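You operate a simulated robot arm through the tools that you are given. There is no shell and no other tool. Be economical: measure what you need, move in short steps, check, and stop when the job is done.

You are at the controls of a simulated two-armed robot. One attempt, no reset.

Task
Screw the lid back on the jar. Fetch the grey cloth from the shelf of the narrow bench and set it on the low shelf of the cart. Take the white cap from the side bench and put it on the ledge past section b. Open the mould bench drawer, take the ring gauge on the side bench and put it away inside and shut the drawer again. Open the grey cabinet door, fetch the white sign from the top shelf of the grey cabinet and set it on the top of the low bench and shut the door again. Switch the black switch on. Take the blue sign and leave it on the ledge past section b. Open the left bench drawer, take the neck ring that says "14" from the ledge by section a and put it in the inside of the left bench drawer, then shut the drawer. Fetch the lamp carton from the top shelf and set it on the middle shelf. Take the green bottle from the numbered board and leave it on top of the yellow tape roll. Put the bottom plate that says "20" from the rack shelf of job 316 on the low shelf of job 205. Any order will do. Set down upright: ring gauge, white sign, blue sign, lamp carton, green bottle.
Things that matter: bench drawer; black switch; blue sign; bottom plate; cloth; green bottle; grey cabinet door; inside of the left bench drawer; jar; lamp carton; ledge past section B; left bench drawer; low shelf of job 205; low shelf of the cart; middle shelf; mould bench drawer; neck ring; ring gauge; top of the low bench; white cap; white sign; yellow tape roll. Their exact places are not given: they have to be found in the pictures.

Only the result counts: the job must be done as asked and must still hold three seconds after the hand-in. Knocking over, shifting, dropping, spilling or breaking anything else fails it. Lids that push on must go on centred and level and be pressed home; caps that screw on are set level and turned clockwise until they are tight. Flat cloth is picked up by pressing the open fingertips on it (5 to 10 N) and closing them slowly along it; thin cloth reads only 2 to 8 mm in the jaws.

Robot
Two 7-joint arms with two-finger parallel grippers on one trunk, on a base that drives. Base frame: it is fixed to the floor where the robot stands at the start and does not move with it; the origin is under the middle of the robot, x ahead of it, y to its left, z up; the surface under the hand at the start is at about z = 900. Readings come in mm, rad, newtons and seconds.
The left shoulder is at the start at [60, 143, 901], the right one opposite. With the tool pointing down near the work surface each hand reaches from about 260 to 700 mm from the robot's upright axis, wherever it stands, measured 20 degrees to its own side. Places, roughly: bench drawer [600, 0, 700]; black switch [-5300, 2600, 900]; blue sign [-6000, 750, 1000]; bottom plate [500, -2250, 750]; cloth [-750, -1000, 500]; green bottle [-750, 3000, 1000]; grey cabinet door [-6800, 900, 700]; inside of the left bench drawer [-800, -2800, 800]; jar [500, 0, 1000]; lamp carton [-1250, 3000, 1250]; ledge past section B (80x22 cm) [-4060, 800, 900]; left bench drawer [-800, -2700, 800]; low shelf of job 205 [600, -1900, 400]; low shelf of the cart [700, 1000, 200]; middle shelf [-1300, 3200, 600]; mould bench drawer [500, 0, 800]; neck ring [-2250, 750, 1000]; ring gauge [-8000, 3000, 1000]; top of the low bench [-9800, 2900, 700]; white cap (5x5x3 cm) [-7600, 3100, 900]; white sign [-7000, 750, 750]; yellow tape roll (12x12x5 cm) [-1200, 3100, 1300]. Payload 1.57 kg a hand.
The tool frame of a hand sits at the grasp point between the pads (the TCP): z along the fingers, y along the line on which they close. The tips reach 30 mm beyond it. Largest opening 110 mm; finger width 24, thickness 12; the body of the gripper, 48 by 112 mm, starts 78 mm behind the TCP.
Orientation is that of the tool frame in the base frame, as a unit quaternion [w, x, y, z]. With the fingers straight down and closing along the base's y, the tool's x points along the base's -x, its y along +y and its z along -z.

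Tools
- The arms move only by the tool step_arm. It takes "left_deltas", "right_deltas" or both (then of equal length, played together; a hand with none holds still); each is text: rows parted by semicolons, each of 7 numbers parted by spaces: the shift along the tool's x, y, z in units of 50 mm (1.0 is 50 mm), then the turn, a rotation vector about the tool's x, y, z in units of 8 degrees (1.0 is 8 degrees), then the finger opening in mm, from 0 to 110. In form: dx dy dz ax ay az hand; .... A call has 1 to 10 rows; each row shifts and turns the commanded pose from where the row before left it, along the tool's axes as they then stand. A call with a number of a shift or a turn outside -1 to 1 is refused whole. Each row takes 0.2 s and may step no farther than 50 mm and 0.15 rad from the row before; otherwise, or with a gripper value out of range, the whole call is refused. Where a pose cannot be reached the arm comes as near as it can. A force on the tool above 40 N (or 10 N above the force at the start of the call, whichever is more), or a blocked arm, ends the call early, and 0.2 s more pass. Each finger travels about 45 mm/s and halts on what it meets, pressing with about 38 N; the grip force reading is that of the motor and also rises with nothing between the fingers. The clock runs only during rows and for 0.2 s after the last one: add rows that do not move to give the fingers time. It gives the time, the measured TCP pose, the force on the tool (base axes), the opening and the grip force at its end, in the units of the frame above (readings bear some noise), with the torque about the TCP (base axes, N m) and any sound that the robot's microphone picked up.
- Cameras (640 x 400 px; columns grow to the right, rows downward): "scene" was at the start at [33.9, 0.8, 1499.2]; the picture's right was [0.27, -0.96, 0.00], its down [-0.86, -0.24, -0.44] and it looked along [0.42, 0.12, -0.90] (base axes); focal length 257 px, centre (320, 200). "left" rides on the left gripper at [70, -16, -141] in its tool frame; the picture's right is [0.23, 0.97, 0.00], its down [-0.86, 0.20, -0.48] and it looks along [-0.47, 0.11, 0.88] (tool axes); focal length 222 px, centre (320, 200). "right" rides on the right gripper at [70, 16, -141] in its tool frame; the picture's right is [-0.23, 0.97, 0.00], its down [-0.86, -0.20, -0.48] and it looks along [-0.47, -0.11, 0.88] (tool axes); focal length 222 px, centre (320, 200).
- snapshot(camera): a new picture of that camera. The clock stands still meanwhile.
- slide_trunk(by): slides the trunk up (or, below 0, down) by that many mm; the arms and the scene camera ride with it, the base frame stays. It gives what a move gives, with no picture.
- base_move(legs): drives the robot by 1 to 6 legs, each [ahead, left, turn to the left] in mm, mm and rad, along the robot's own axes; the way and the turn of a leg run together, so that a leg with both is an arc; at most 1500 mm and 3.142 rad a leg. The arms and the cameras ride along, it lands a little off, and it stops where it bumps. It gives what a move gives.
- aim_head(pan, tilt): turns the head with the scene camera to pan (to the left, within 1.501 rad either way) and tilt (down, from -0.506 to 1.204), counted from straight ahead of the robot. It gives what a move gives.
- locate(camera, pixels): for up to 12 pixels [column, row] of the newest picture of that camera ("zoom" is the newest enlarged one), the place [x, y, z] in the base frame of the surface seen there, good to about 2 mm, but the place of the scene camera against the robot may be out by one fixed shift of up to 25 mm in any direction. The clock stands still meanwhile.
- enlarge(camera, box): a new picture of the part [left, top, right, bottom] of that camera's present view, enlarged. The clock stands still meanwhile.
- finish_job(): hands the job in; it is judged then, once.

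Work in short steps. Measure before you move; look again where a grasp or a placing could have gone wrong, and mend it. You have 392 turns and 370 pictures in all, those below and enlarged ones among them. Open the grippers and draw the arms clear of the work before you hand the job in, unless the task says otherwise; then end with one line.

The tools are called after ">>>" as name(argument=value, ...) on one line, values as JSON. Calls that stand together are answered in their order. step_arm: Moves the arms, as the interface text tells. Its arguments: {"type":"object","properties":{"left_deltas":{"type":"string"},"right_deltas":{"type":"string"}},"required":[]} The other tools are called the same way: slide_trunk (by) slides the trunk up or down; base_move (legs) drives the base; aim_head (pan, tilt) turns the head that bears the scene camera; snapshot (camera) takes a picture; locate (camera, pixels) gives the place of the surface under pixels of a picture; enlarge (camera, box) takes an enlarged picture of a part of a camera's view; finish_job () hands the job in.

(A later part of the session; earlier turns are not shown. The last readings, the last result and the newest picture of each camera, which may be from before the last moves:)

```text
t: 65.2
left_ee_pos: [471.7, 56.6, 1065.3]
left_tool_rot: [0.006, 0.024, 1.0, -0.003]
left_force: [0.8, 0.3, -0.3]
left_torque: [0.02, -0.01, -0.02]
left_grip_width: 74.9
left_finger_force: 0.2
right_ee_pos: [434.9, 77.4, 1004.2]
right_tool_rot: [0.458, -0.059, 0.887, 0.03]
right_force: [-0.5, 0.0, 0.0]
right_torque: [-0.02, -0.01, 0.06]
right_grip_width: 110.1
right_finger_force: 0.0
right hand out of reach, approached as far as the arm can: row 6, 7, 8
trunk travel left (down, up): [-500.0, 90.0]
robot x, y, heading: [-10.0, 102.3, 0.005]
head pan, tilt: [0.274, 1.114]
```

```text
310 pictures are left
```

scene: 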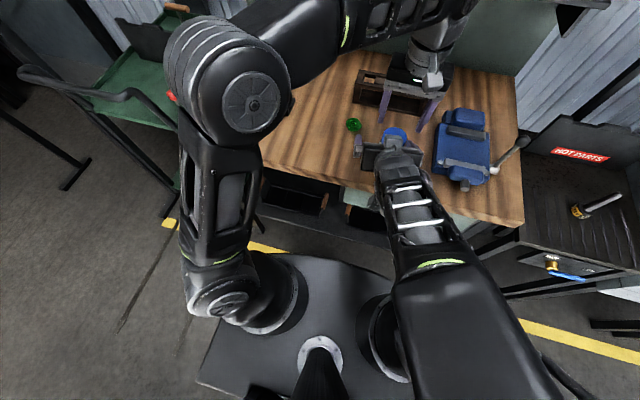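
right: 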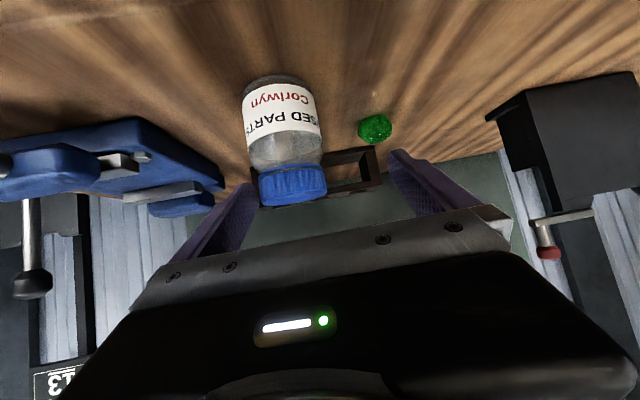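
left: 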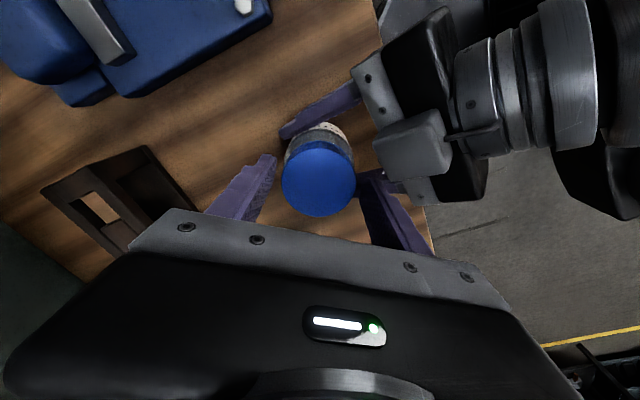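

The lid is on and tight, jar standing. I drive back 350 mm, clear of the bench, and then put the arms into a carrying pose.

>>> base_move(legs=[[-350, 0, 0]])

>>> step_arm(left_deltas="0.2 0.9 0 0 0 0 110;0.2 0.9 0 0 0 0 110;0.2 0.9 0 0 0 0 110;0.2 0.9 0 0 0 0 110;0.2 0.9 0 0 0 0 110;0.2 0.9 0 0 0 0 110;0.6 0 0 0 0 0 110;0.6 0 0 0 0 0 110;0.6 0 0 0 0 0 110;0.6 0 0 0 0 0 110", right_deltas="0 -0.9 0 0 0 0 110;0 -0.9 0 0 0.9 0 110;0 -0.9 0 0 0.9 0 110;0 -0.9 0 0 0.9 0 110;0 -0.9 0 0 0.9 0 110;0 0 0 0 0.9 0 110;0 0 0 0 0.9 0 110;0 0 0 0 0.9 0 110;0 0 0 0 0.6 0 110;0 0 0 0 0 0 110")

>>> aim_head(pan=0, tilt=0.35)

>>> snapshot(camera="scene")

```text
t: 67.5
left_ee_pos: [119.7, 52.5, 1065.1]
left_tool_rot: [0.006, 0.029, 1.0, -0.004]
left_force: [0.0, 0.6, 0.0]
left_torque: [-0.02, -0.02, 0.01]
left_grip_width: 75.2
left_finger_force: 0.1
right_ee_pos: [82.9, 72.8, 1005.0]
right_tool_rot: [0.459, -0.055, 0.887, 0.027]
right_force: [0.3, -1.0, -0.3]
right_torque: [0.05, -0.01, 0.0]
right_grip_width: 109.9
right_finger_force: 0.0
trunk travel left (down, up): [-500.0, 90.0]
robot x, y, heading: [-359.3, 100.8, -0.005]
head pan, tilt: [0.274, 1.114]
```

```text
t: 69.7
left_ee_pos: [-43.5, 333.2, 1062.5]
left_tool_rot: [0.006, 0.03, 1.0, -0.004]
left_force: [-0.2, 0.3, 0.2]
left_torque: [-0.01, -0.03, -0.01]
left_grip_width: 110.2
left_finger_force: 0.0
right_ee_pos: [123.6, -142.4, 1011.5]
right_tool_rot: [-0.004, -0.061, 0.998, -0.001]
right_force: [0.1, 0.9, 0.1]
right_torque: [-0.01, 0.0, 0.0]
right_grip_width: 110.1
right_finger_force: 0.0
right hand out of reach, approached as far as the arm can: row 1
trunk travel left (down, up): [-500.0, 90.0]
robot x, y, heading: [-356.8, 99.5, -0.004]
head pan, tilt: [0.274, 1.114]
```

```text
t: 70.8
left_ee_pos: [-42.8, 332.6, 1061.8]
left_tool_rot: [0.006, 0.029, 1.0, -0.003]
left_force: [0.5, -0.5, -0.5]
left_torque: [0.02, 0.0, 0.0]
left_grip_width: 110.0
left_finger_force: 0.0
right_ee_pos: [125.0, -142.6, 1012.4]
right_tool_rot: [-0.004, -0.062, 0.998, -0.001]
right_force: [0.0, 0.0, 0.6]
right_torque: [-0.01, 0.03, -0.01]
right_grip_width: 110.0
right_finger_force: 0.1
trunk travel left (down, up): [-500.0, 90.0]
robot x, y, heading: [-357.9, 101.8, -0.004]
head pan, tilt: [0.0, 0.351]
```

```text
309 pictures are left
```

scene: 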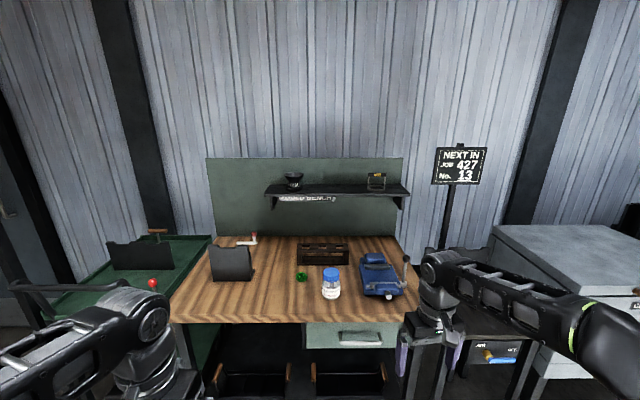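

I look left (cart) and right.

>>> aim_head(pan=0.9, tilt=0.5)

>>> snapshot(camera="scene")

>>> aim_head(pan=-1.2, tilt=0.4)

>>> snapshot(camera="scene")

```text
t: 72.0
left_ee_pos: [-41.3, 333.1, 1063.7]
left_tool_rot: [0.007, 0.03, 1.0, -0.003]
left_force: [-0.4, -0.8, 0.5]
left_torque: [-0.03, 0.01, 0.0]
left_grip_width: 109.7
left_finger_force: 0.1
right_ee_pos: [125.7, -142.2, 1011.7]
right_tool_rot: [-0.004, -0.062, 0.998, -0.001]
right_force: [0.0, -0.5, -0.1]
right_torque: [0.02, -0.03, -0.03]
right_grip_width: 110.2
right_finger_force: 0.0
trunk travel left (down, up): [-500.0, 90.0]
robot x, y, heading: [-358.1, 104.7, -0.007]
head pan, tilt: [0.901, 0.499]
```

```text
308 pictures are left
```

scene: 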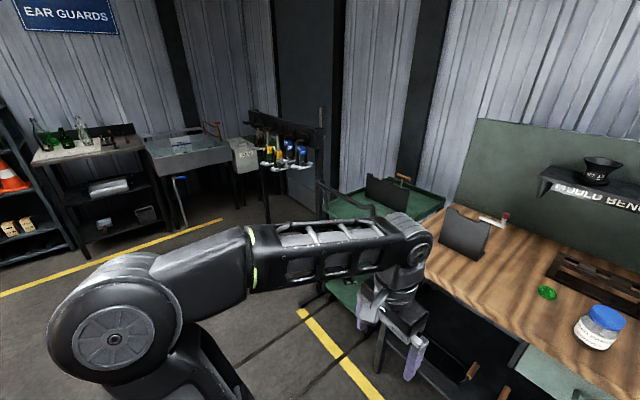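

```text
t: 74.0
left_ee_pos: [-41.6, 334.0, 1062.3]
left_tool_rot: [0.007, 0.03, 1.0, -0.004]
left_force: [-0.1, -0.6, -0.3]
left_torque: [0.0, -0.04, 0.02]
left_grip_width: 109.9
left_finger_force: 0.1
right_ee_pos: [124.4, -142.2, 1012.1]
right_tool_rot: [-0.005, -0.062, 0.998, 0.0]
right_force: [-0.1, -0.4, 0.7]
right_torque: [-0.02, 0.01, -0.01]
right_grip_width: 109.9
right_finger_force: 0.0
trunk travel left (down, up): [-500.0, 90.0]
robot x, y, heading: [-360.1, 99.2, -0.01]
head pan, tilt: [-1.201, 0.4]
```

```text
307 pictures are left
```

scene: 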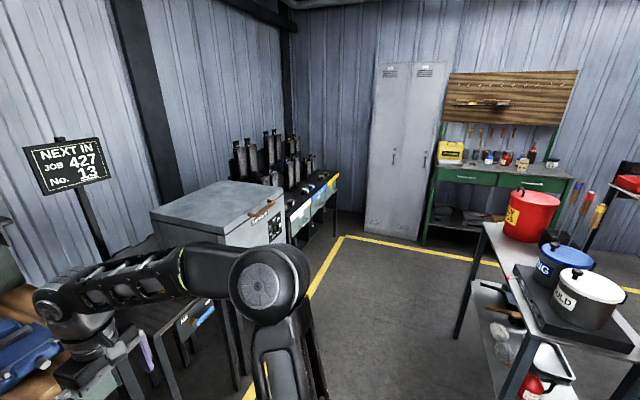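

The narrow bench with pots stands at right with a lower shelf. I locate its features.

>>> locate(camera="scene", pixels=[[483, 225], [560, 340], [470, 285], [500, 335], [502, 355], [560, 375], [540, 215], [510, 300], [460, 335], [440, 170], [500, 185]])

>>> enlarge(camera="scene", box=[440, 200, 640, 400])

```text
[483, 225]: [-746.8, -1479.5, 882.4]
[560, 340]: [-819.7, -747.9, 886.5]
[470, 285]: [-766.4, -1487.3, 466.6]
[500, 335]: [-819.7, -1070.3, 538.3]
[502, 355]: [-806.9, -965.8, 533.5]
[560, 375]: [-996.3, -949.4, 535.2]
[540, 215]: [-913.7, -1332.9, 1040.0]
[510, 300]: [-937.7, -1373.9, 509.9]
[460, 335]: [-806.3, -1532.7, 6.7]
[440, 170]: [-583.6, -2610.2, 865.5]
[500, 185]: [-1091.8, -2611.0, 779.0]
```

```text
2.00 times, centred on (540, 300) of scene
```

zoom: 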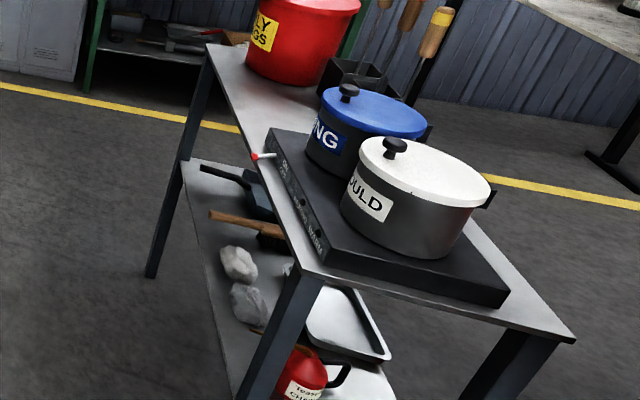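

I plan to face the bench's +x side. First I check the nearby obstacles on the other side.

>>> locate(camera="scene", pixels=[[225, 240], [250, 345], [300, 330], [180, 365], [285, 225], [335, 175], [370, 230], [430, 240], [310, 180]])

```text
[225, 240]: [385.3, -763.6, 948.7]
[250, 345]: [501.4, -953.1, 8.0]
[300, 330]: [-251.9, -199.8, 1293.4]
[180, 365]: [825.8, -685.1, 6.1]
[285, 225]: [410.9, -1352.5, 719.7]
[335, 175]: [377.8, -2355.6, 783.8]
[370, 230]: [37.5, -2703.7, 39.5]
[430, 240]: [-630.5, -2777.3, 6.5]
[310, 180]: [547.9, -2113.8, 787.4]
```

The corridor between the bin (x≥385) and the narrow bench (x≤-750) is free. I turn round and drive to about (-230,-1000) facing the bench.

>>> base_move(legs=[[0, 0, 3.14], [-130, 0, 0], [0, 1100, 0]])

>>> aim_head(pan=0, tilt=0.75)

>>> snapshot(camera="scene")

```text
t: 88.0
left_ee_pos: [-479.8, -1245.8, 1063.0]
left_tool_rot: [-0.004, 1.0, -0.003, -0.007]
left_force: [-0.3, -0.1, -0.1]
left_torque: [0.0, 0.0, -0.03]
left_grip_width: 109.9
left_finger_force: 0.1
right_ee_pos: [-672.0, -781.9, 1011.6]
right_tool_rot: [-0.001, 0.996, 0.089, 0.004]
right_force: [0.0, -0.4, 0.1]
right_torque: [0.02, -0.02, -0.01]
right_grip_width: 110.2
right_finger_force: 0.0
trunk travel left (down, up): [-500.0, 90.0]
robot x, y, heading: [-177.2, -1001.1, -3.093]
head pan, tilt: [-1.201, 0.4]
```

```text
t: 89.4
left_ee_pos: [-480.3, -1248.1, 1062.7]
left_tool_rot: [-0.003, 1.0, -0.002, -0.006]
left_force: [0.7, -0.3, 0.7]
left_torque: [0.0, 0.0, 0.0]
left_grip_width: 109.8
left_finger_force: 0.0
right_ee_pos: [-673.0, -782.3, 1011.1]
right_tool_rot: [0.0, 0.996, 0.089, 0.004]
right_force: [-0.3, -0.4, 0.1]
right_torque: [0.01, -0.06, 0.0]
right_grip_width: 110.1
right_finger_force: 0.0
trunk travel left (down, up): [-500.0, 90.0]
robot x, y, heading: [-175.0, -1001.9, -3.096]
head pan, tilt: [0.0, 0.75]
```

```text
305 pictures are left
```

scene: 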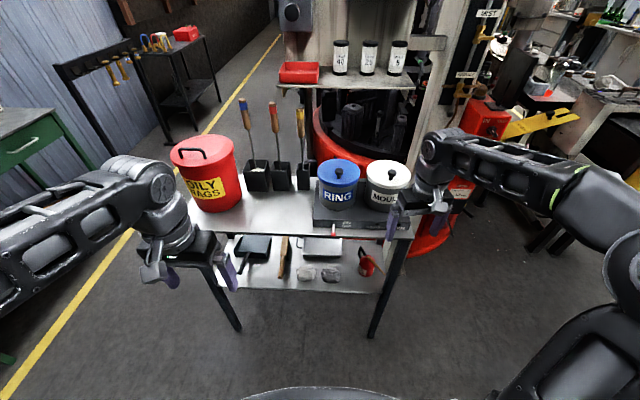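

I zoom on the shelf to identify the grey cloth near (305–335,272).

>>> enlarge(camera="scene", box=[220, 220, 400, 310])

>>> locate(camera="scene", pixels=[[305, 272], [332, 272], [365, 262], [310, 290], [300, 240], [255, 255], [283, 265], [230, 285], [345, 232], [320, 235], [315, 260]])

```text
3.56 times, centred on (310, 265) of scene
```

zoom: 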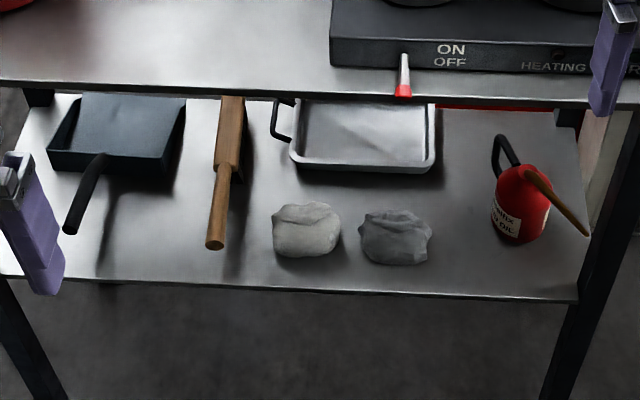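

```text
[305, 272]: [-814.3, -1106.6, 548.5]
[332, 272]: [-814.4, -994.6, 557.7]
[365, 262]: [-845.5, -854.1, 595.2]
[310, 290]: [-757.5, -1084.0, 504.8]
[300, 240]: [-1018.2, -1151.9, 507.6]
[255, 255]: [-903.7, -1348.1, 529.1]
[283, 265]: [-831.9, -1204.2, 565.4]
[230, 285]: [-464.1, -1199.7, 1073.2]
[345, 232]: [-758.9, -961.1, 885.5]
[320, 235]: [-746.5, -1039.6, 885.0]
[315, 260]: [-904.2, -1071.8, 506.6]
```

The right-hand lump (zoom 395,237) is the greyer cloth, at about (-814,-995,+50). I pull the right hand back, then lower the trunk by 350 mm.

>>> step_arm(right_deltas="0.9 0 0 0 0 0 110;0.9 0 0 0 0 0 110;0.9 0 0 0 0 0 110;0 0 0 0 0 0.8 110")

>>> slide_trunk(by=-350)

>>> step_arm(right_deltas="0 -0 0 0 -1 0 110;0 0 0 0 -1 0 110;0 0 0 0 -1 0 110;0 0 0 0 -1 0 110;0 0 0 0 -1 0 110;0 0 0 0 -1 0 110;0 0 0 0 0 0 110")

>>> snapshot(camera="scene")

>>> snapshot(camera="right")

```text
t: 90.4
left_ee_pos: [-479.9, -1248.0, 1062.0]
left_tool_rot: [-0.003, 1.0, -0.003, -0.005]
left_force: [0.4, 1.6, 0.4]
left_torque: [0.01, 0.01, 0.02]
left_grip_width: 110.0
left_finger_force: 0.1
right_ee_pos: [-539.5, -758.4, 1011.5]
right_tool_rot: [-0.001, 0.999, 0.033, 0.005]
right_force: [-0.5, 0.4, 0.2]
right_torque: [0.02, -0.01, 0.01]
right_grip_width: 110.0
right_finger_force: 0.1
trunk travel left (down, up): [-500.0, 90.0]
robot x, y, heading: [-177.9, -997.5, -3.093]
head pan, tilt: [0.0, 0.75]
```

```text
t: 93.8
left_ee_pos: [-478.6, -1247.9, 713.8]
left_tool_rot: [-0.004, 1.0, -0.002, -0.006]
left_force: [0.6, 0.4, 0.2]
left_torque: [-0.01, 0.0, 0.01]
left_grip_width: 109.7
left_finger_force: 0.2
right_ee_pos: [-538.6, -759.1, 661.3]
right_tool_rot: [-0.001, 0.999, 0.033, 0.004]
right_force: [1.0, 0.4, -0.2]
right_torque: [0.03, 0.02, 0.03]
right_grip_width: 110.1
right_finger_force: 0.1
trunk travel left (down, up): [-150.0, 440.0]
robot x, y, heading: [-175.0, -998.5, -3.094]
head pan, tilt: [0.0, 0.75]
```

```text
t: 95.4
left_ee_pos: [-480.7, -1247.7, 713.4]
left_tool_rot: [-0.003, 1.0, -0.003, -0.006]
left_force: [0.5, -0.6, -0.6]
left_torque: [0.02, 0.03, -0.01]
left_grip_width: 110.0
left_finger_force: 0.1
right_ee_pos: [-589.2, -737.7, 714.1]
right_tool_rot: [0.013, 0.915, 0.03, -0.402]
right_force: [0.1, 0.0, -0.8]
right_torque: [-0.03, 0.02, 0.03]
right_grip_width: 109.9
right_finger_force: 0.1
right hand out of reach, approached as far as the arm can: row 4, 5, 6
trunk travel left (down, up): [-150.0, 440.0]
robot x, y, heading: [-177.7, -1001.2, -3.088]
head pan, tilt: [0.0, 0.75]
```

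```text
303 pictures are left
```

scene: 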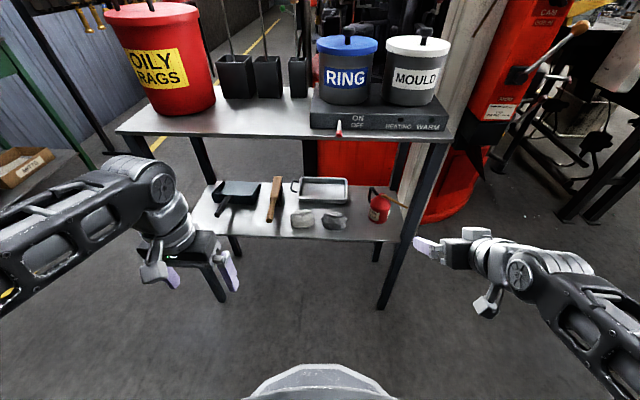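

```text
302 pictures are left
```

right: 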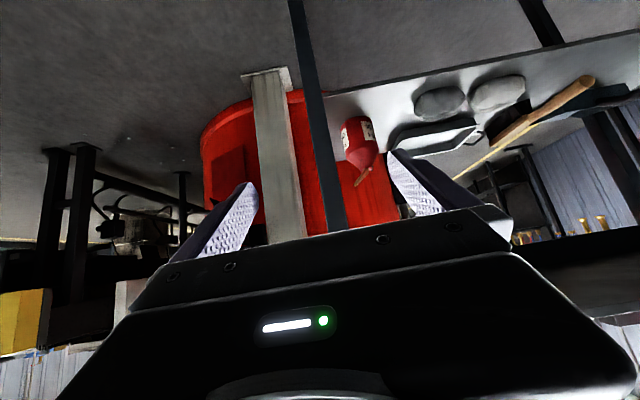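

I move the right hand left to be in line with the cloth (y≈-1010).

>>> step_arm(right_deltas="0 0.9 0 0 0 0 110;0 0.9 0 0 0 0 110;0 0.9 0 0 0 0 110;0 0.9 0 0 0 0 110;0 0.9 0 0 0 0 110;0 0.9 0 0 0 0 110;0 0 0 0 0 0 110")

>>> snapshot(camera="right")

```text
t: 97.0
left_ee_pos: [-480.0, -1246.9, 713.1]
left_tool_rot: [-0.003, 1.0, -0.004, -0.005]
left_force: [0.4, 0.6, 1.0]
left_torque: [-0.01, -0.01, 0.03]
left_grip_width: 109.8
left_finger_force: 0.0
right_ee_pos: [-582.8, -1007.6, 725.1]
right_tool_rot: [0.014, 0.915, 0.031, -0.401]
right_force: [0.4, -0.6, -0.1]
right_torque: [0.01, -0.03, 0.01]
right_grip_width: 110.0
right_finger_force: 0.1
right hand out of reach, approached as far as the arm can: row 1, 2
trunk travel left (down, up): [-150.0, 440.0]
robot x, y, heading: [-177.1, -997.1, -3.089]
head pan, tilt: [0.0, 0.75]
```

```text
301 pictures are left
```

right: 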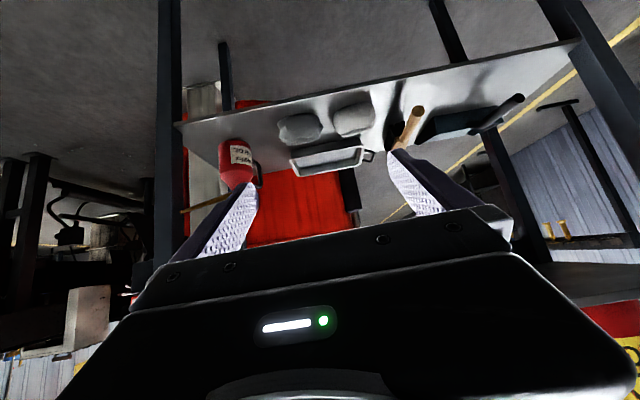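

Cloths at (300,128) (grey, left in the picture) and (352,120). I locate them.

>>> enlarge(camera="right", box=[240, 80, 400, 180])

>>> locate(camera="zoom", pixels=[[240, 195], [170, 200], [310, 190], [240, 155], [235, 230], [450, 165], [395, 165], [320, 130], [330, 300]])

```text
4.00 times, centred on (320, 130) of right
```

zoom: 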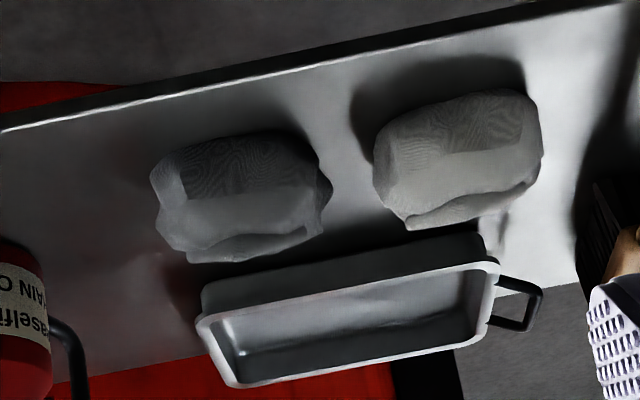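

```text
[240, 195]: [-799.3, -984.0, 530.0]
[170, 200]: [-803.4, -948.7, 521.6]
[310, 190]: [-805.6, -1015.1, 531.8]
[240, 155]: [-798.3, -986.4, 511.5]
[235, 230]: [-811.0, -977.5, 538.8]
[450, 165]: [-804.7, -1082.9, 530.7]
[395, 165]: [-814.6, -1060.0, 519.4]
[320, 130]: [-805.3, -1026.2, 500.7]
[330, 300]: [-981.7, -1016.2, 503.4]
```

Grey cloth spans y −945…−1018, centre ≈(-822,-982), top 540, shelf 503. I approach along the fingers with 90 mm opening, stopping 45 mm short.

>>> step_arm(right_deltas="-0.06 -0.14 0.86 0 0 0 90;-0.06 -0.14 0.86 0 0 0 90;-0.06 -0.14 0.86 0 0 0 90;-0.06 -0.14 0.86 0 0 0 90;-0.06 -0.14 0.86 0 0 0 90;-0.06 -0.14 0.86 0 0 0 90;0 0 0 0 0 0 90")

>>> snapshot(camera="right")

```text
t: 98.6
left_ee_pos: [-478.9, -1247.1, 712.2]
left_tool_rot: [-0.004, 1.0, -0.003, -0.006]
left_force: [0.4, -0.9, 1.0]
left_torque: [0.02, 0.02, -0.02]
left_grip_width: 110.0
left_finger_force: 0.1
right_ee_pos: [-785.6, -975.3, 563.8]
right_tool_rot: [0.012, 0.915, 0.03, -0.402]
right_force: [-0.8, 0.7, 0.5]
right_torque: [-0.02, 0.0, -0.01]
right_grip_width: 89.9
right_finger_force: 0.1
trunk travel left (down, up): [-150.0, 440.0]
robot x, y, heading: [-175.5, -999.2, -3.092]
head pan, tilt: [0.0, 0.75]
```

```text
299 pictures are left
```

right: 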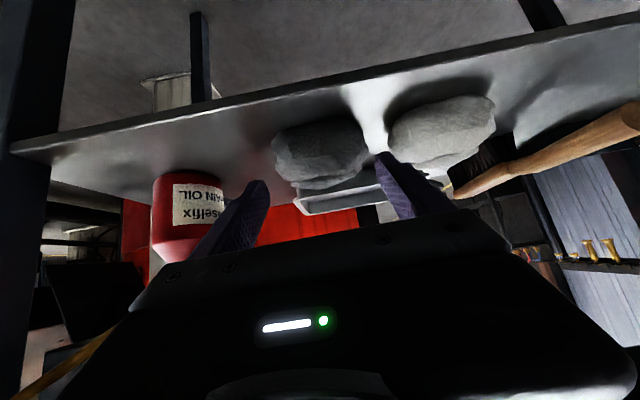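

>>> locate(camera="right", pixels=[[222, 195], [175, 215], [272, 150], [368, 150], [320, 125], [320, 180], [200, 180]])

```text
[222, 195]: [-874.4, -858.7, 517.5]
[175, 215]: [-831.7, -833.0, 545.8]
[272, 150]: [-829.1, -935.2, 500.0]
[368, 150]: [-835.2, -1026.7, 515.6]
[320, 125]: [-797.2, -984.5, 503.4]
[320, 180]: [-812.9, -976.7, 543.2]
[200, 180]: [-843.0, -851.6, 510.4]
```

Clear. I go in and close on the cloth.

>>> step_arm(right_deltas="-0.02 0.04 0.47 0 0 0 90;-0.02 0.04 0.46 0 0 0 90;0 0 0 0 0 0 70;0 0 0 0 0 0 50;0 0 0 0 0 0 30;0 0 0 0 0 0 20;0 0 0 0 0 0 10;0 0 0 0 0 0 0;0 0 0 0 0 0 0")

>>> snapshot(camera="right")

```text
t: 100.6
left_ee_pos: [-480.3, -1247.4, 714.0]
left_tool_rot: [-0.003, 1.0, -0.003, -0.006]
left_force: [0.4, 0.2, -0.4]
left_torque: [0.0, -0.02, 0.01]
left_grip_width: 110.0
left_finger_force: 0.0
right_ee_pos: [-821.9, -983.3, 536.0]
right_tool_rot: [0.014, 0.915, 0.032, -0.403]
right_force: [-1.6, -0.4, 1.7]
right_torque: [-0.05, 0.06, -0.02]
right_grip_width: 86.0
right_finger_force: 38.2
trunk travel left (down, up): [-150.0, 440.0]
robot x, y, heading: [-175.5, -1000.0, -3.095]
head pan, tilt: [0.0, 0.75]
```

```text
298 pictures are left
```

right: 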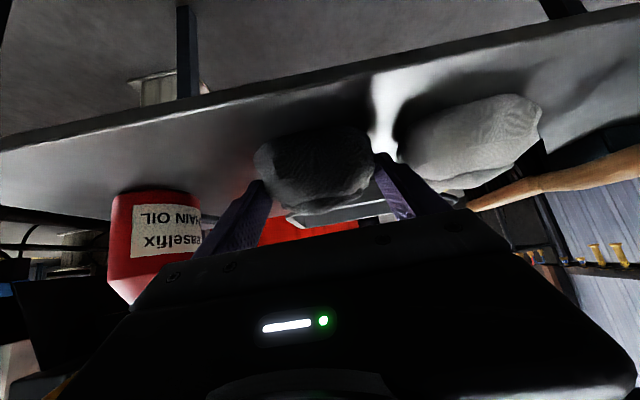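

Held at 86 mm, 38 N. I lift 30 mm and draw back out from the shelf.

>>> step_arm(right_deltas="-0.37 0 -0.34 0 0 0 0;0 0 -0.8 0 0 0 0;0 0 -0.8 0 0 0 0;0 0 -0.8 0 0 0 0;0 0 -0.8 0 0 0 0;0 0 -0.8 0 0 0 0;0 0 0 0 0 0 0")

>>> snapshot(camera="right")

>>> snapshot(camera="scene")

```text
t: 102.2
left_ee_pos: [-479.7, -1247.1, 713.0]
left_tool_rot: [-0.003, 1.0, -0.003, -0.007]
left_force: [0.3, -0.3, 0.0]
left_torque: [-0.01, -0.02, 0.01]
left_grip_width: 109.8
left_finger_force: 0.0
right_ee_pos: [-675.3, -972.3, 693.2]
right_tool_rot: [0.014, 0.915, 0.032, -0.403]
right_force: [-0.6, -0.2, -1.1]
right_torque: [-0.02, 0.01, 0.0]
right_grip_width: 86.2
right_finger_force: 37.6
trunk travel left (down, up): [-150.0, 440.0]
robot x, y, heading: [-172.3, -997.3, -3.091]
head pan, tilt: [0.0, 0.75]
```

```text
297 pictures are left
```

right: 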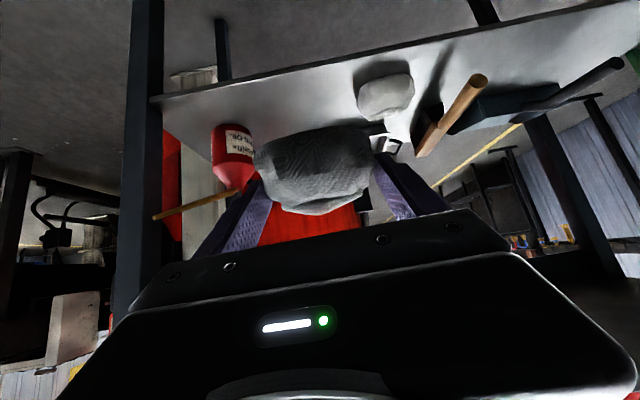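

```text
296 pictures are left
```

scene: 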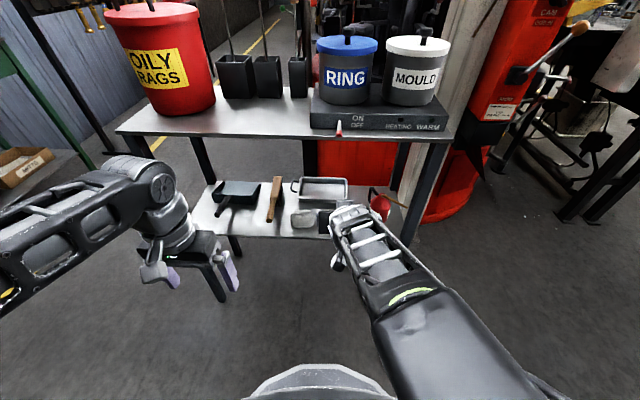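

Cloth in hand. I drive back out, turn to face +x, and go to about (-400, 1000) in front of the cart.

>>> base_move(legs=[[-60, 0, 0], [0, -1100, 0], [250, 0, 0], [0, 0, 3.09], [0, 850, 0]])

>>> aim_head(pan=0, tilt=0.45)

>>> snapshot(camera="scene")

```text
t: 121.1
left_ee_pos: [-128.7, 1156.9, 713.1]
left_tool_rot: [0.005, 0.019, 1.0, -0.004]
left_force: [0.4, -0.6, 0.6]
left_torque: [-0.01, 0.0, -0.01]
left_grip_width: 110.3
left_finger_force: 0.0
right_ee_pos: [58.6, 875.4, 694.7]
right_tool_rot: [0.402, -0.015, 0.915, 0.006]
right_force: [0.1, -0.6, 0.0]
right_torque: [0.0, 0.01, -0.02]
right_grip_width: 84.9
right_finger_force: 37.8
trunk travel left (down, up): [-150.0, 440.0]
robot x, y, heading: [-442.9, 920.3, 0.016]
head pan, tilt: [0.0, 0.75]
```

```text
t: 121.9
left_ee_pos: [-129.5, 1156.5, 713.9]
left_tool_rot: [0.006, 0.019, 1.0, -0.004]
left_force: [0.7, -0.6, -1.0]
left_torque: [0.03, 0.02, 0.02]
left_grip_width: 110.1
left_finger_force: 0.0
right_ee_pos: [58.0, 874.9, 693.1]
right_tool_rot: [0.402, -0.015, 0.915, 0.006]
right_force: [0.0, -0.3, -0.9]
right_torque: [0.04, 0.01, 0.0]
right_grip_width: 84.9
right_finger_force: 37.9
trunk travel left (down, up): [-150.0, 440.0]
robot x, y, heading: [-438.4, 920.4, 0.017]
head pan, tilt: [0.0, 0.45]
```

```text
295 pictures are left
```

scene: 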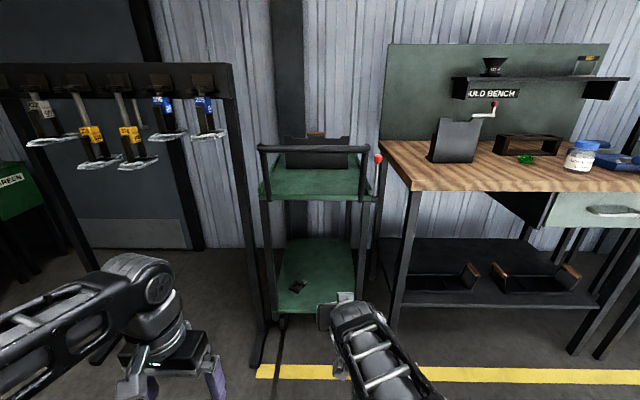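

The cart's low shelf is at (320,270), with a small thing at (297,285). I measure it.

>>> locate(camera="scene", pixels=[[283, 312], [320, 312], [320, 270], [335, 245], [297, 285], [345, 290], [270, 250], [360, 250], [320, 190], [265, 150], [375, 160], [260, 330]])

>>> enlarge(camera="scene", box=[240, 120, 400, 330])

```text
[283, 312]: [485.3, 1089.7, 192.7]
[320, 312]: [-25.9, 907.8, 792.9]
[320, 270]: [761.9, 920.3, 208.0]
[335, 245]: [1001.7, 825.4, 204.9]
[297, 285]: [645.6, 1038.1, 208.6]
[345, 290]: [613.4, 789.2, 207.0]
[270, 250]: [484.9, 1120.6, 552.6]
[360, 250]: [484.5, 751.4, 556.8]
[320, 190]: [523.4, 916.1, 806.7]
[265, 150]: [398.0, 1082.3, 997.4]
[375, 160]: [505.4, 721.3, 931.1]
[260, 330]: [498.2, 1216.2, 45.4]
```

```text
1.90 times, centred on (320, 225) of scene
```

zoom: 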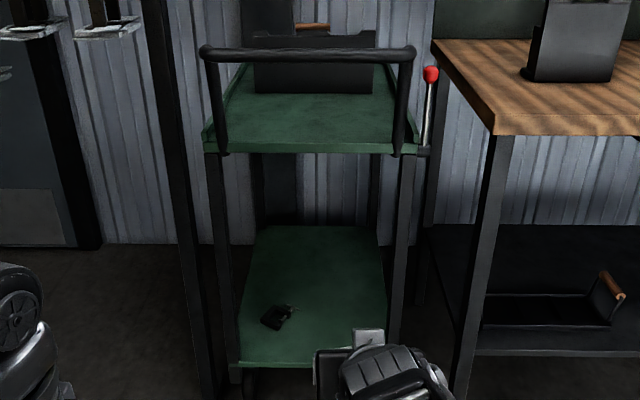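

Shelf top z≈201, clear area around (600, 920). I lower the trunk fully and drive up to the cart.

>>> slide_trunk(by=-145)

>>> base_move(legs=[[400, 60, 0]])

>>> snapshot(camera="scene")

>>> snapshot(camera="right")

```text
t: 123.6
left_ee_pos: [-128.7, 1156.4, 568.7]
left_tool_rot: [0.006, 0.02, 1.0, -0.004]
left_force: [0.1, 0.1, 0.0]
left_torque: [-0.01, -0.01, 0.03]
left_grip_width: 110.0
left_finger_force: 0.0
right_ee_pos: [57.8, 875.7, 548.5]
right_tool_rot: [0.403, -0.015, 0.915, 0.005]
right_force: [0.3, 0.8, -0.4]
right_torque: [0.0, -0.01, 0.01]
right_grip_width: 85.2
right_finger_force: 37.7
trunk travel left (down, up): [-5.0, 585.0]
robot x, y, heading: [-442.8, 918.8, 0.018]
head pan, tilt: [0.0, 0.45]
```

```text
t: 126.1
left_ee_pos: [270.8, 1221.6, 568.1]
left_tool_rot: [0.005, 0.021, 1.0, -0.003]
left_force: [-0.7, 0.1, 0.0]
left_torque: [0.01, 0.02, 0.01]
left_grip_width: 109.7
left_finger_force: 0.1
right_ee_pos: [456.1, 940.1, 547.1]
right_tool_rot: [0.403, -0.014, 0.915, 0.005]
right_force: [-0.5, 0.7, -0.9]
right_torque: [0.02, 0.02, -0.01]
right_grip_width: 85.0
right_finger_force: 38.0
trunk travel left (down, up): [-5.0, 585.0]
robot x, y, heading: [-41.8, 982.8, 0.008]
head pan, tilt: [0.0, 0.45]
```

```text
293 pictures are left
```

scene: 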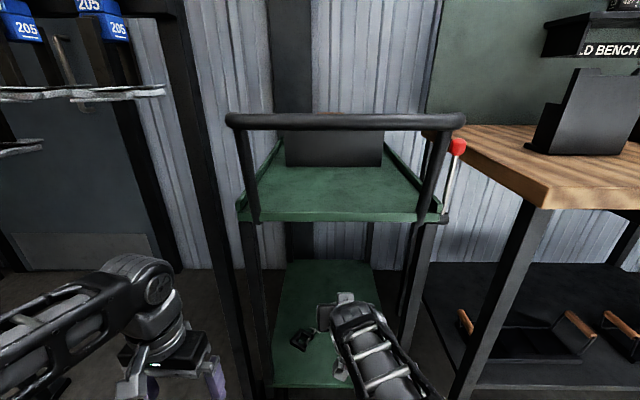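

```text
292 pictures are left
```

right: 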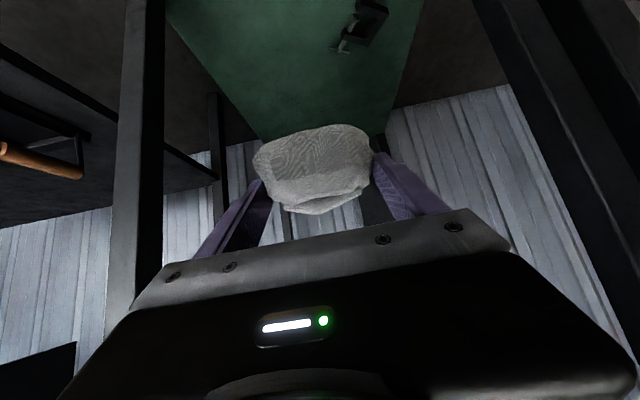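

I lower the cloth toward (600, 905, 240), stopping a bit above.

>>> step_arm(right_deltas="0.37 -0.11 0.89 0 0 0 0;0.37 -0.11 0.89 0 0 0 0;0.37 -0.11 0.89 0 0 0 0;0.37 -0.11 0.89 0 0 0 0;0.37 -0.11 0.89 0 0 0 0;0.37 -0.11 0.89 0 0 0 0;0 0 0 0 0 0 0")

>>> snapshot(camera="right")

>>> snapshot(camera="scene")

```text
t: 127.7
left_ee_pos: [270.9, 1221.4, 566.9]
left_tool_rot: [0.005, 0.02, 1.0, -0.005]
left_force: [-0.2, 0.4, 0.3]
left_torque: [-0.01, -0.01, 0.03]
left_grip_width: 110.1
left_finger_force: 0.0
right_ee_pos: [577.4, 909.4, 284.3]
right_tool_rot: [0.403, -0.014, 0.915, 0.006]
right_force: [-0.9, -1.3, -0.4]
right_torque: [0.0, -0.02, 0.01]
right_grip_width: 85.0
right_finger_force: 36.9
trunk travel left (down, up): [-5.0, 585.0]
robot x, y, heading: [-42.4, 984.7, 0.01]
head pan, tilt: [0.0, 0.45]
```

```text
291 pictures are left
```

right: 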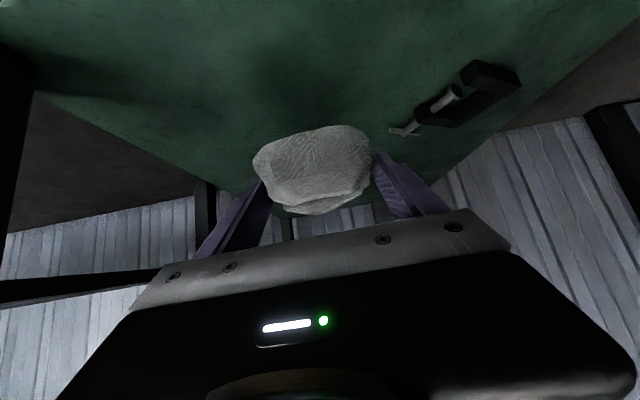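

```text
290 pictures are left
```

scene: 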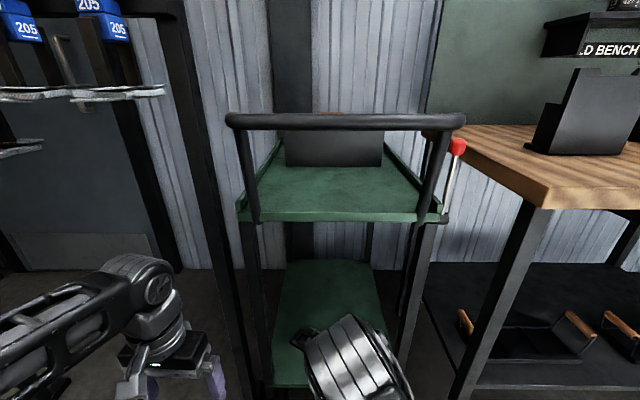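

I check the shelf height and the clamp's nearest point before setting down.

>>> locate(camera="right", pixels=[[395, 132], [430, 115], [300, 80], [220, 130], [310, 150], [310, 125], [400, 180]])

```text
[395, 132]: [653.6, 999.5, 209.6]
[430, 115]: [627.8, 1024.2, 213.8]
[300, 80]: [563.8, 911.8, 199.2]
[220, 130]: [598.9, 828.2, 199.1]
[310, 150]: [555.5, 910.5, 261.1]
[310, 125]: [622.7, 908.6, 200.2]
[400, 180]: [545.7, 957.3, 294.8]
```

Shelf at 199.5; I lower 49 mm to contact.

>>> step_arm(right_deltas="0.3 0 0.4 0 0 0 0;0.28 0 0.39 0 0 0 0;0 0 0 0 0 0 0")

```text
t: 128.5
left_ee_pos: [271.4, 1221.9, 567.5]
left_tool_rot: [0.006, 0.021, 1.0, -0.003]
left_force: [0.8, -0.1, 0.5]
left_torque: [-0.01, 0.01, -0.02]
left_grip_width: 109.9
left_finger_force: 0.1
right_ee_pos: [589.2, 909.9, 239.8]
right_tool_rot: [0.402, -0.014, 0.915, 0.006]
right_force: [-0.2, -0.2, -0.8]
right_torque: [0.06, 0.01, 0.0]
right_grip_width: 84.7
right_finger_force: 37.9
trunk travel left (down, up): [-5.0, 585.0]
robot x, y, heading: [-43.3, 981.9, 0.011]
head pan, tilt: [0.0, 0.45]
```

No contact yet at 239.8; I lower 5 mm more, then release and back off.

>>> step_arm(right_deltas="0.07 0 0.07 0 0 0 0;0 0 0 0 0 0 0;0 0 0 0 0 0 95;0 0 0 0 0 0 106;0 0 0 0 0 0 106;0 0 -0.6 0 0 0 106;0 0 -0.8 0 0 0 106;0 0 0 0 0 0 106")

>>> snapshot(camera="right")

```text
t: 130.3
left_ee_pos: [271.5, 1220.5, 567.9]
left_tool_rot: [0.006, 0.021, 1.0, -0.004]
left_force: [-0.1, -0.3, -0.9]
left_torque: [-0.01, 0.01, -0.01]
left_grip_width: 110.1
left_finger_force: 0.0
right_ee_pos: [537.1, 907.8, 280.6]
right_tool_rot: [0.402, -0.014, 0.915, 0.005]
right_force: [-0.1, -0.5, 0.2]
right_torque: [0.01, -0.01, -0.04]
right_grip_width: 105.9
right_finger_force: 0.0
trunk travel left (down, up): [-5.0, 585.0]
robot x, y, heading: [-42.2, 983.3, 0.011]
head pan, tilt: [0.0, 0.45]
```

```text
289 pictures are left
```

right: 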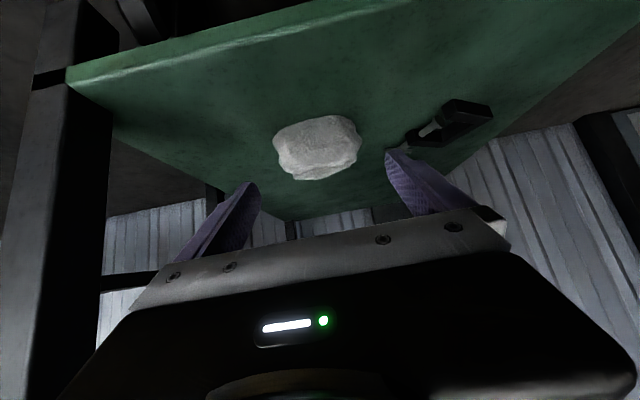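

The cloth lies on the shelf. I withdraw the arm, back off and raise the trunk.

>>> step_arm(right_deltas="0 0 -0.9 0 0 0 106;0 0 -0.9 0 0 0 106;0 0 -0.9 0 0 0 106;-0.5 0 -0.8 0 0 0 106;-0.5 0 -0.8 0 0 0 106;0 0 0 0 0 0 106")

>>> base_move(legs=[[-360, 0, 0]])

>>> slide_trunk(by=495)

>>> base_move(legs=[[0, -900, 0], [0, 0, -1.571], [1100, 60, 0], [1000, 0, 0]])

>>> aim_head(pan=1.0, tilt=0.45)

>>> snapshot(camera="scene")

```text
t: 131.7
left_ee_pos: [270.7, 1221.4, 567.9]
left_tool_rot: [0.006, 0.021, 1.0, -0.003]
left_force: [0.4, -0.6, -0.2]
left_torque: [-0.01, 0.01, 0.05]
left_grip_width: 110.0
left_finger_force: 0.1
right_ee_pos: [414.3, 906.5, 461.4]
right_tool_rot: [0.402, -0.014, 0.915, 0.004]
right_force: [-0.1, 0.1, -0.2]
right_torque: [-0.02, 0.01, 0.02]
right_grip_width: 106.1
right_finger_force: 0.0
trunk travel left (down, up): [-5.0, 585.0]
robot x, y, heading: [-41.0, 978.5, 0.011]
head pan, tilt: [0.0, 0.45]
```

```text
t: 134.0
left_ee_pos: [-83.7, 1217.6, 569.2]
left_tool_rot: [0.006, 0.022, 1.0, -0.004]
left_force: [0.3, -0.4, -0.7]
left_torque: [-0.02, -0.03, -0.01]
left_grip_width: 109.8
left_finger_force: 0.0
right_ee_pos: [59.5, 902.6, 460.1]
right_tool_rot: [0.402, -0.012, 0.916, 0.004]
right_force: [0.2, 0.3, 0.5]
right_torque: [0.0, 0.01, 0.01]
right_grip_width: 106.3
right_finger_force: 0.0
trunk travel left (down, up): [-5.0, 585.0]
robot x, y, heading: [-397.0, 981.0, 0.011]
head pan, tilt: [0.0, 0.45]
```

```text
refused: 495 is not a number from -400 to 400
```

```text
t: 152.5
left_ee_pos: [-113.0, -2322.3, 568.4]
left_tool_rot: [0.001, 0.734, 0.679, -0.007]
left_force: [-0.4, -0.8, -0.1]
left_torque: [0.0, -0.01, 0.0]
left_grip_width: 109.9
left_finger_force: 0.0
right_ee_pos: [-433.0, -2455.5, 461.0]
right_tool_rot: [0.283, 0.649, 0.645, -0.287]
right_force: [-0.1, 0.3, 0.3]
right_torque: [0.0, 0.01, -0.04]
right_grip_width: 105.8
right_finger_force: 0.0
trunk travel left (down, up): [-5.0, 585.0]
robot x, y, heading: [-338.2, -2003.5, -1.599]
head pan, tilt: [0.0, 0.45]
```

```text
t: 153.8
left_ee_pos: [-113.4, -2323.3, 567.2]
left_tool_rot: [0.002, 0.733, 0.68, -0.008]
left_force: [-1.0, -0.3, 0.5]
left_torque: [0.02, 0.0, 0.03]
left_grip_width: 110.1
left_finger_force: 0.0
right_ee_pos: [-431.5, -2454.9, 460.1]
right_tool_rot: [0.283, 0.649, 0.645, -0.286]
right_force: [0.0, -0.1, -0.6]
right_torque: [0.04, -0.03, 0.0]
right_grip_width: 106.0
right_finger_force: 0.0
trunk travel left (down, up): [-5.0, 585.0]
robot x, y, heading: [-340.4, -2002.7, -1.596]
head pan, tilt: [1.0, 0.45]
```

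```text
288 pictures are left
```

scene: 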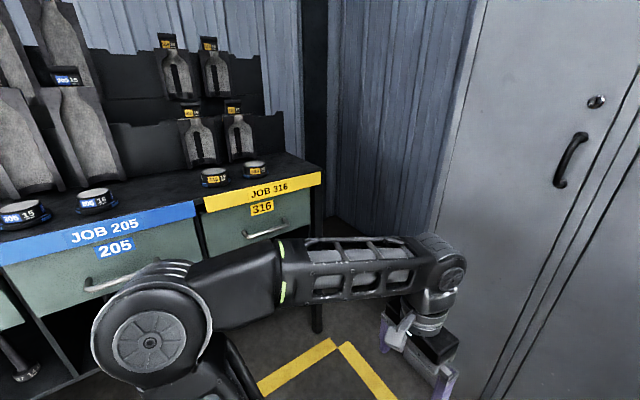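

The rack shows JOB 205 (blue) and JOB 316 (yellow) with two round plates on the 316 shelf at (213,177) and (257,168). I raise the trunk, turn to face the rack and look closely.

>>> slide_trunk(by=350)

>>> base_move(legs=[[0, 0, 1.6]])

>>> aim_head(pan=-0.1, tilt=0.6)

>>> snapshot(camera="scene")

```text
t: 157.2
left_ee_pos: [-112.8, -2322.7, 917.7]
left_tool_rot: [0.001, 0.733, 0.68, -0.006]
left_force: [0.4, 0.1, -0.6]
left_torque: [0.01, 0.0, -0.02]
left_grip_width: 110.0
left_finger_force: 0.2
right_ee_pos: [-431.2, -2454.6, 811.8]
right_tool_rot: [0.282, 0.65, 0.645, -0.286]
right_force: [0.7, 0.4, -0.1]
right_torque: [0.01, -0.01, -0.04]
right_grip_width: 105.9
right_finger_force: 0.1
trunk travel left (down, up): [-355.0, 235.0]
robot x, y, heading: [-342.8, -1999.9, -1.593]
head pan, tilt: [1.0, 0.45]
```

```text
t: 161.5
left_ee_pos: [-23.0, -1768.3, 917.6]
left_tool_rot: [0.006, 0.026, 1.0, -0.003]
left_force: [0.4, 0.5, 0.8]
left_torque: [0.0, -0.01, 0.0]
left_grip_width: 110.0
left_finger_force: 0.0
right_ee_pos: [117.3, -2081.7, 810.8]
right_tool_rot: [0.402, -0.008, 0.916, 0.002]
right_force: [-0.3, -0.6, -0.7]
right_torque: [0.0, 0.02, 0.02]
right_grip_width: 106.0
right_finger_force: 0.1
trunk travel left (down, up): [-355.0, 235.0]
robot x, y, heading: [-338.7, -1999.6, 0.002]
head pan, tilt: [1.0, 0.45]
```

```text
t: 162.8
left_ee_pos: [-24.4, -1767.8, 918.5]
left_tool_rot: [0.006, 0.026, 1.0, -0.005]
left_force: [-0.6, -0.1, -0.8]
left_torque: [0.0, -0.01, 0.0]
left_grip_width: 110.2
left_finger_force: 0.1
right_ee_pos: [116.5, -2082.6, 809.3]
right_tool_rot: [0.402, -0.008, 0.916, 0.002]
right_force: [0.1, -0.2, -0.4]
right_torque: [-0.01, 0.04, 0.0]
right_grip_width: 106.1
right_finger_force: 0.1
trunk travel left (down, up): [-355.0, 235.0]
robot x, y, heading: [-335.9, -1999.4, 0.002]
head pan, tilt: [-0.099, 0.6]
```

```text
287 pictures are left
```

scene: 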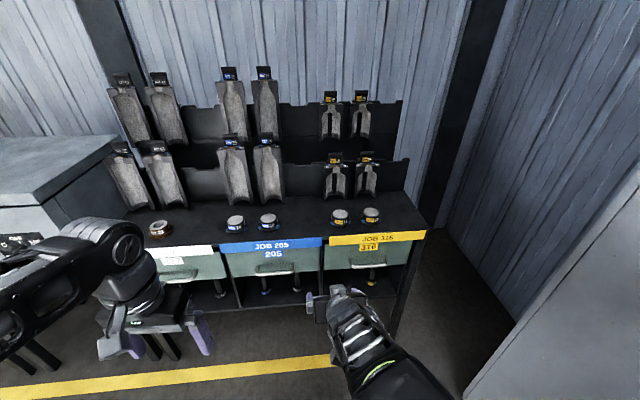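

I zoom on the plates to read their labels.

>>> enlarge(camera="scene", box=[310, 195, 400, 260])

>>> enlarge(camera="scene", box=[215, 230, 405, 320])

>>> locate(camera="scene", pixels=[[340, 213], [371, 212], [339, 222], [372, 220], [268, 216], [290, 245], [265, 290], [295, 297], [345, 265], [270, 305], [355, 225]])

```text
6.15 times, centred on (355, 228) of scene
```

zoom: 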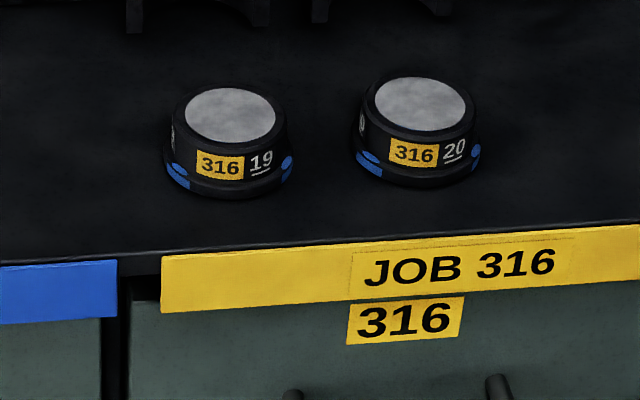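

```text
3.37 times, centred on (310, 275) of scene
```

zoom: 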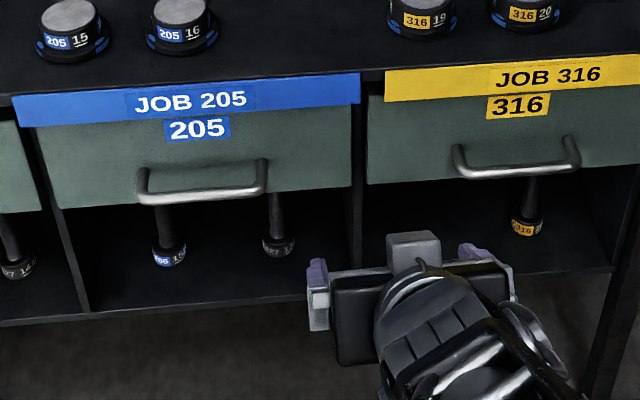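

```text
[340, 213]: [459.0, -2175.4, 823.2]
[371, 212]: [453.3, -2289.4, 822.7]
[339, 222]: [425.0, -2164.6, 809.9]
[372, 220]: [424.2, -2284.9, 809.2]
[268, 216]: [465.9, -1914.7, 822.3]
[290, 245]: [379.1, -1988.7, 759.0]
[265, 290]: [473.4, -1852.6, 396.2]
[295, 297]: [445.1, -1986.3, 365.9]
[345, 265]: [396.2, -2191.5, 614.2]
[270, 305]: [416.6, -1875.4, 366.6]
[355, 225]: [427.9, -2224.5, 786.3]
```

Plate "20" is the right one, at true ≈(450,-2271), z 782–818. I lift the right hand and drive nearer.

>>> step_arm(right_deltas="-0.7 0 -0.6 0 0 0 90;-0.7 0 -0.6 0 0 0 90;0 0 0 0 0 0 90")

>>> base_move(legs=[[210, -120, 0]])

>>> snapshot(camera="right")

```text
t: 163.6
left_ee_pos: [-21.8, -1767.1, 918.3]
left_tool_rot: [0.007, 0.026, 1.0, -0.004]
left_force: [0.5, -0.4, 0.1]
left_torque: [-0.01, -0.01, 0.0]
left_grip_width: 109.9
left_finger_force: 0.1
right_ee_pos: [119.7, -2083.1, 902.0]
right_tool_rot: [0.402, -0.008, 0.915, 0.003]
right_force: [0.6, 0.2, -0.3]
right_torque: [-0.04, -0.01, 0.01]
right_grip_width: 90.0
right_finger_force: 0.1
trunk travel left (down, up): [-355.0, 235.0]
robot x, y, heading: [-340.6, -2003.9, -0.003]
head pan, tilt: [-0.099, 0.6]
```

```text
t: 165.4
left_ee_pos: [190.0, -1885.4, 917.1]
left_tool_rot: [0.006, 0.027, 1.0, -0.004]
left_force: [-0.3, 0.2, 0.8]
left_torque: [0.06, 0.02, 0.01]
left_grip_width: 110.0
left_finger_force: 0.0
right_ee_pos: [333.4, -2202.1, 900.4]
right_tool_rot: [0.401, -0.008, 0.916, 0.002]
right_force: [0.0, 0.2, -0.3]
right_torque: [0.0, -0.01, 0.03]
right_grip_width: 90.1
right_finger_force: 0.0
trunk travel left (down, up): [-355.0, 235.0]
robot x, y, heading: [-125.2, -2120.9, -0.001]
head pan, tilt: [-0.099, 0.6]
```

```text
284 pictures are left
```

right: 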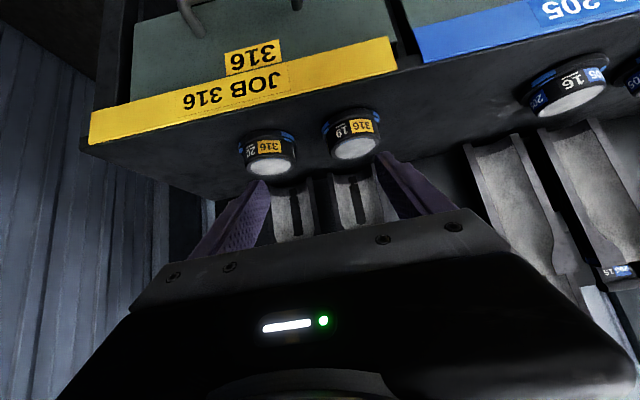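

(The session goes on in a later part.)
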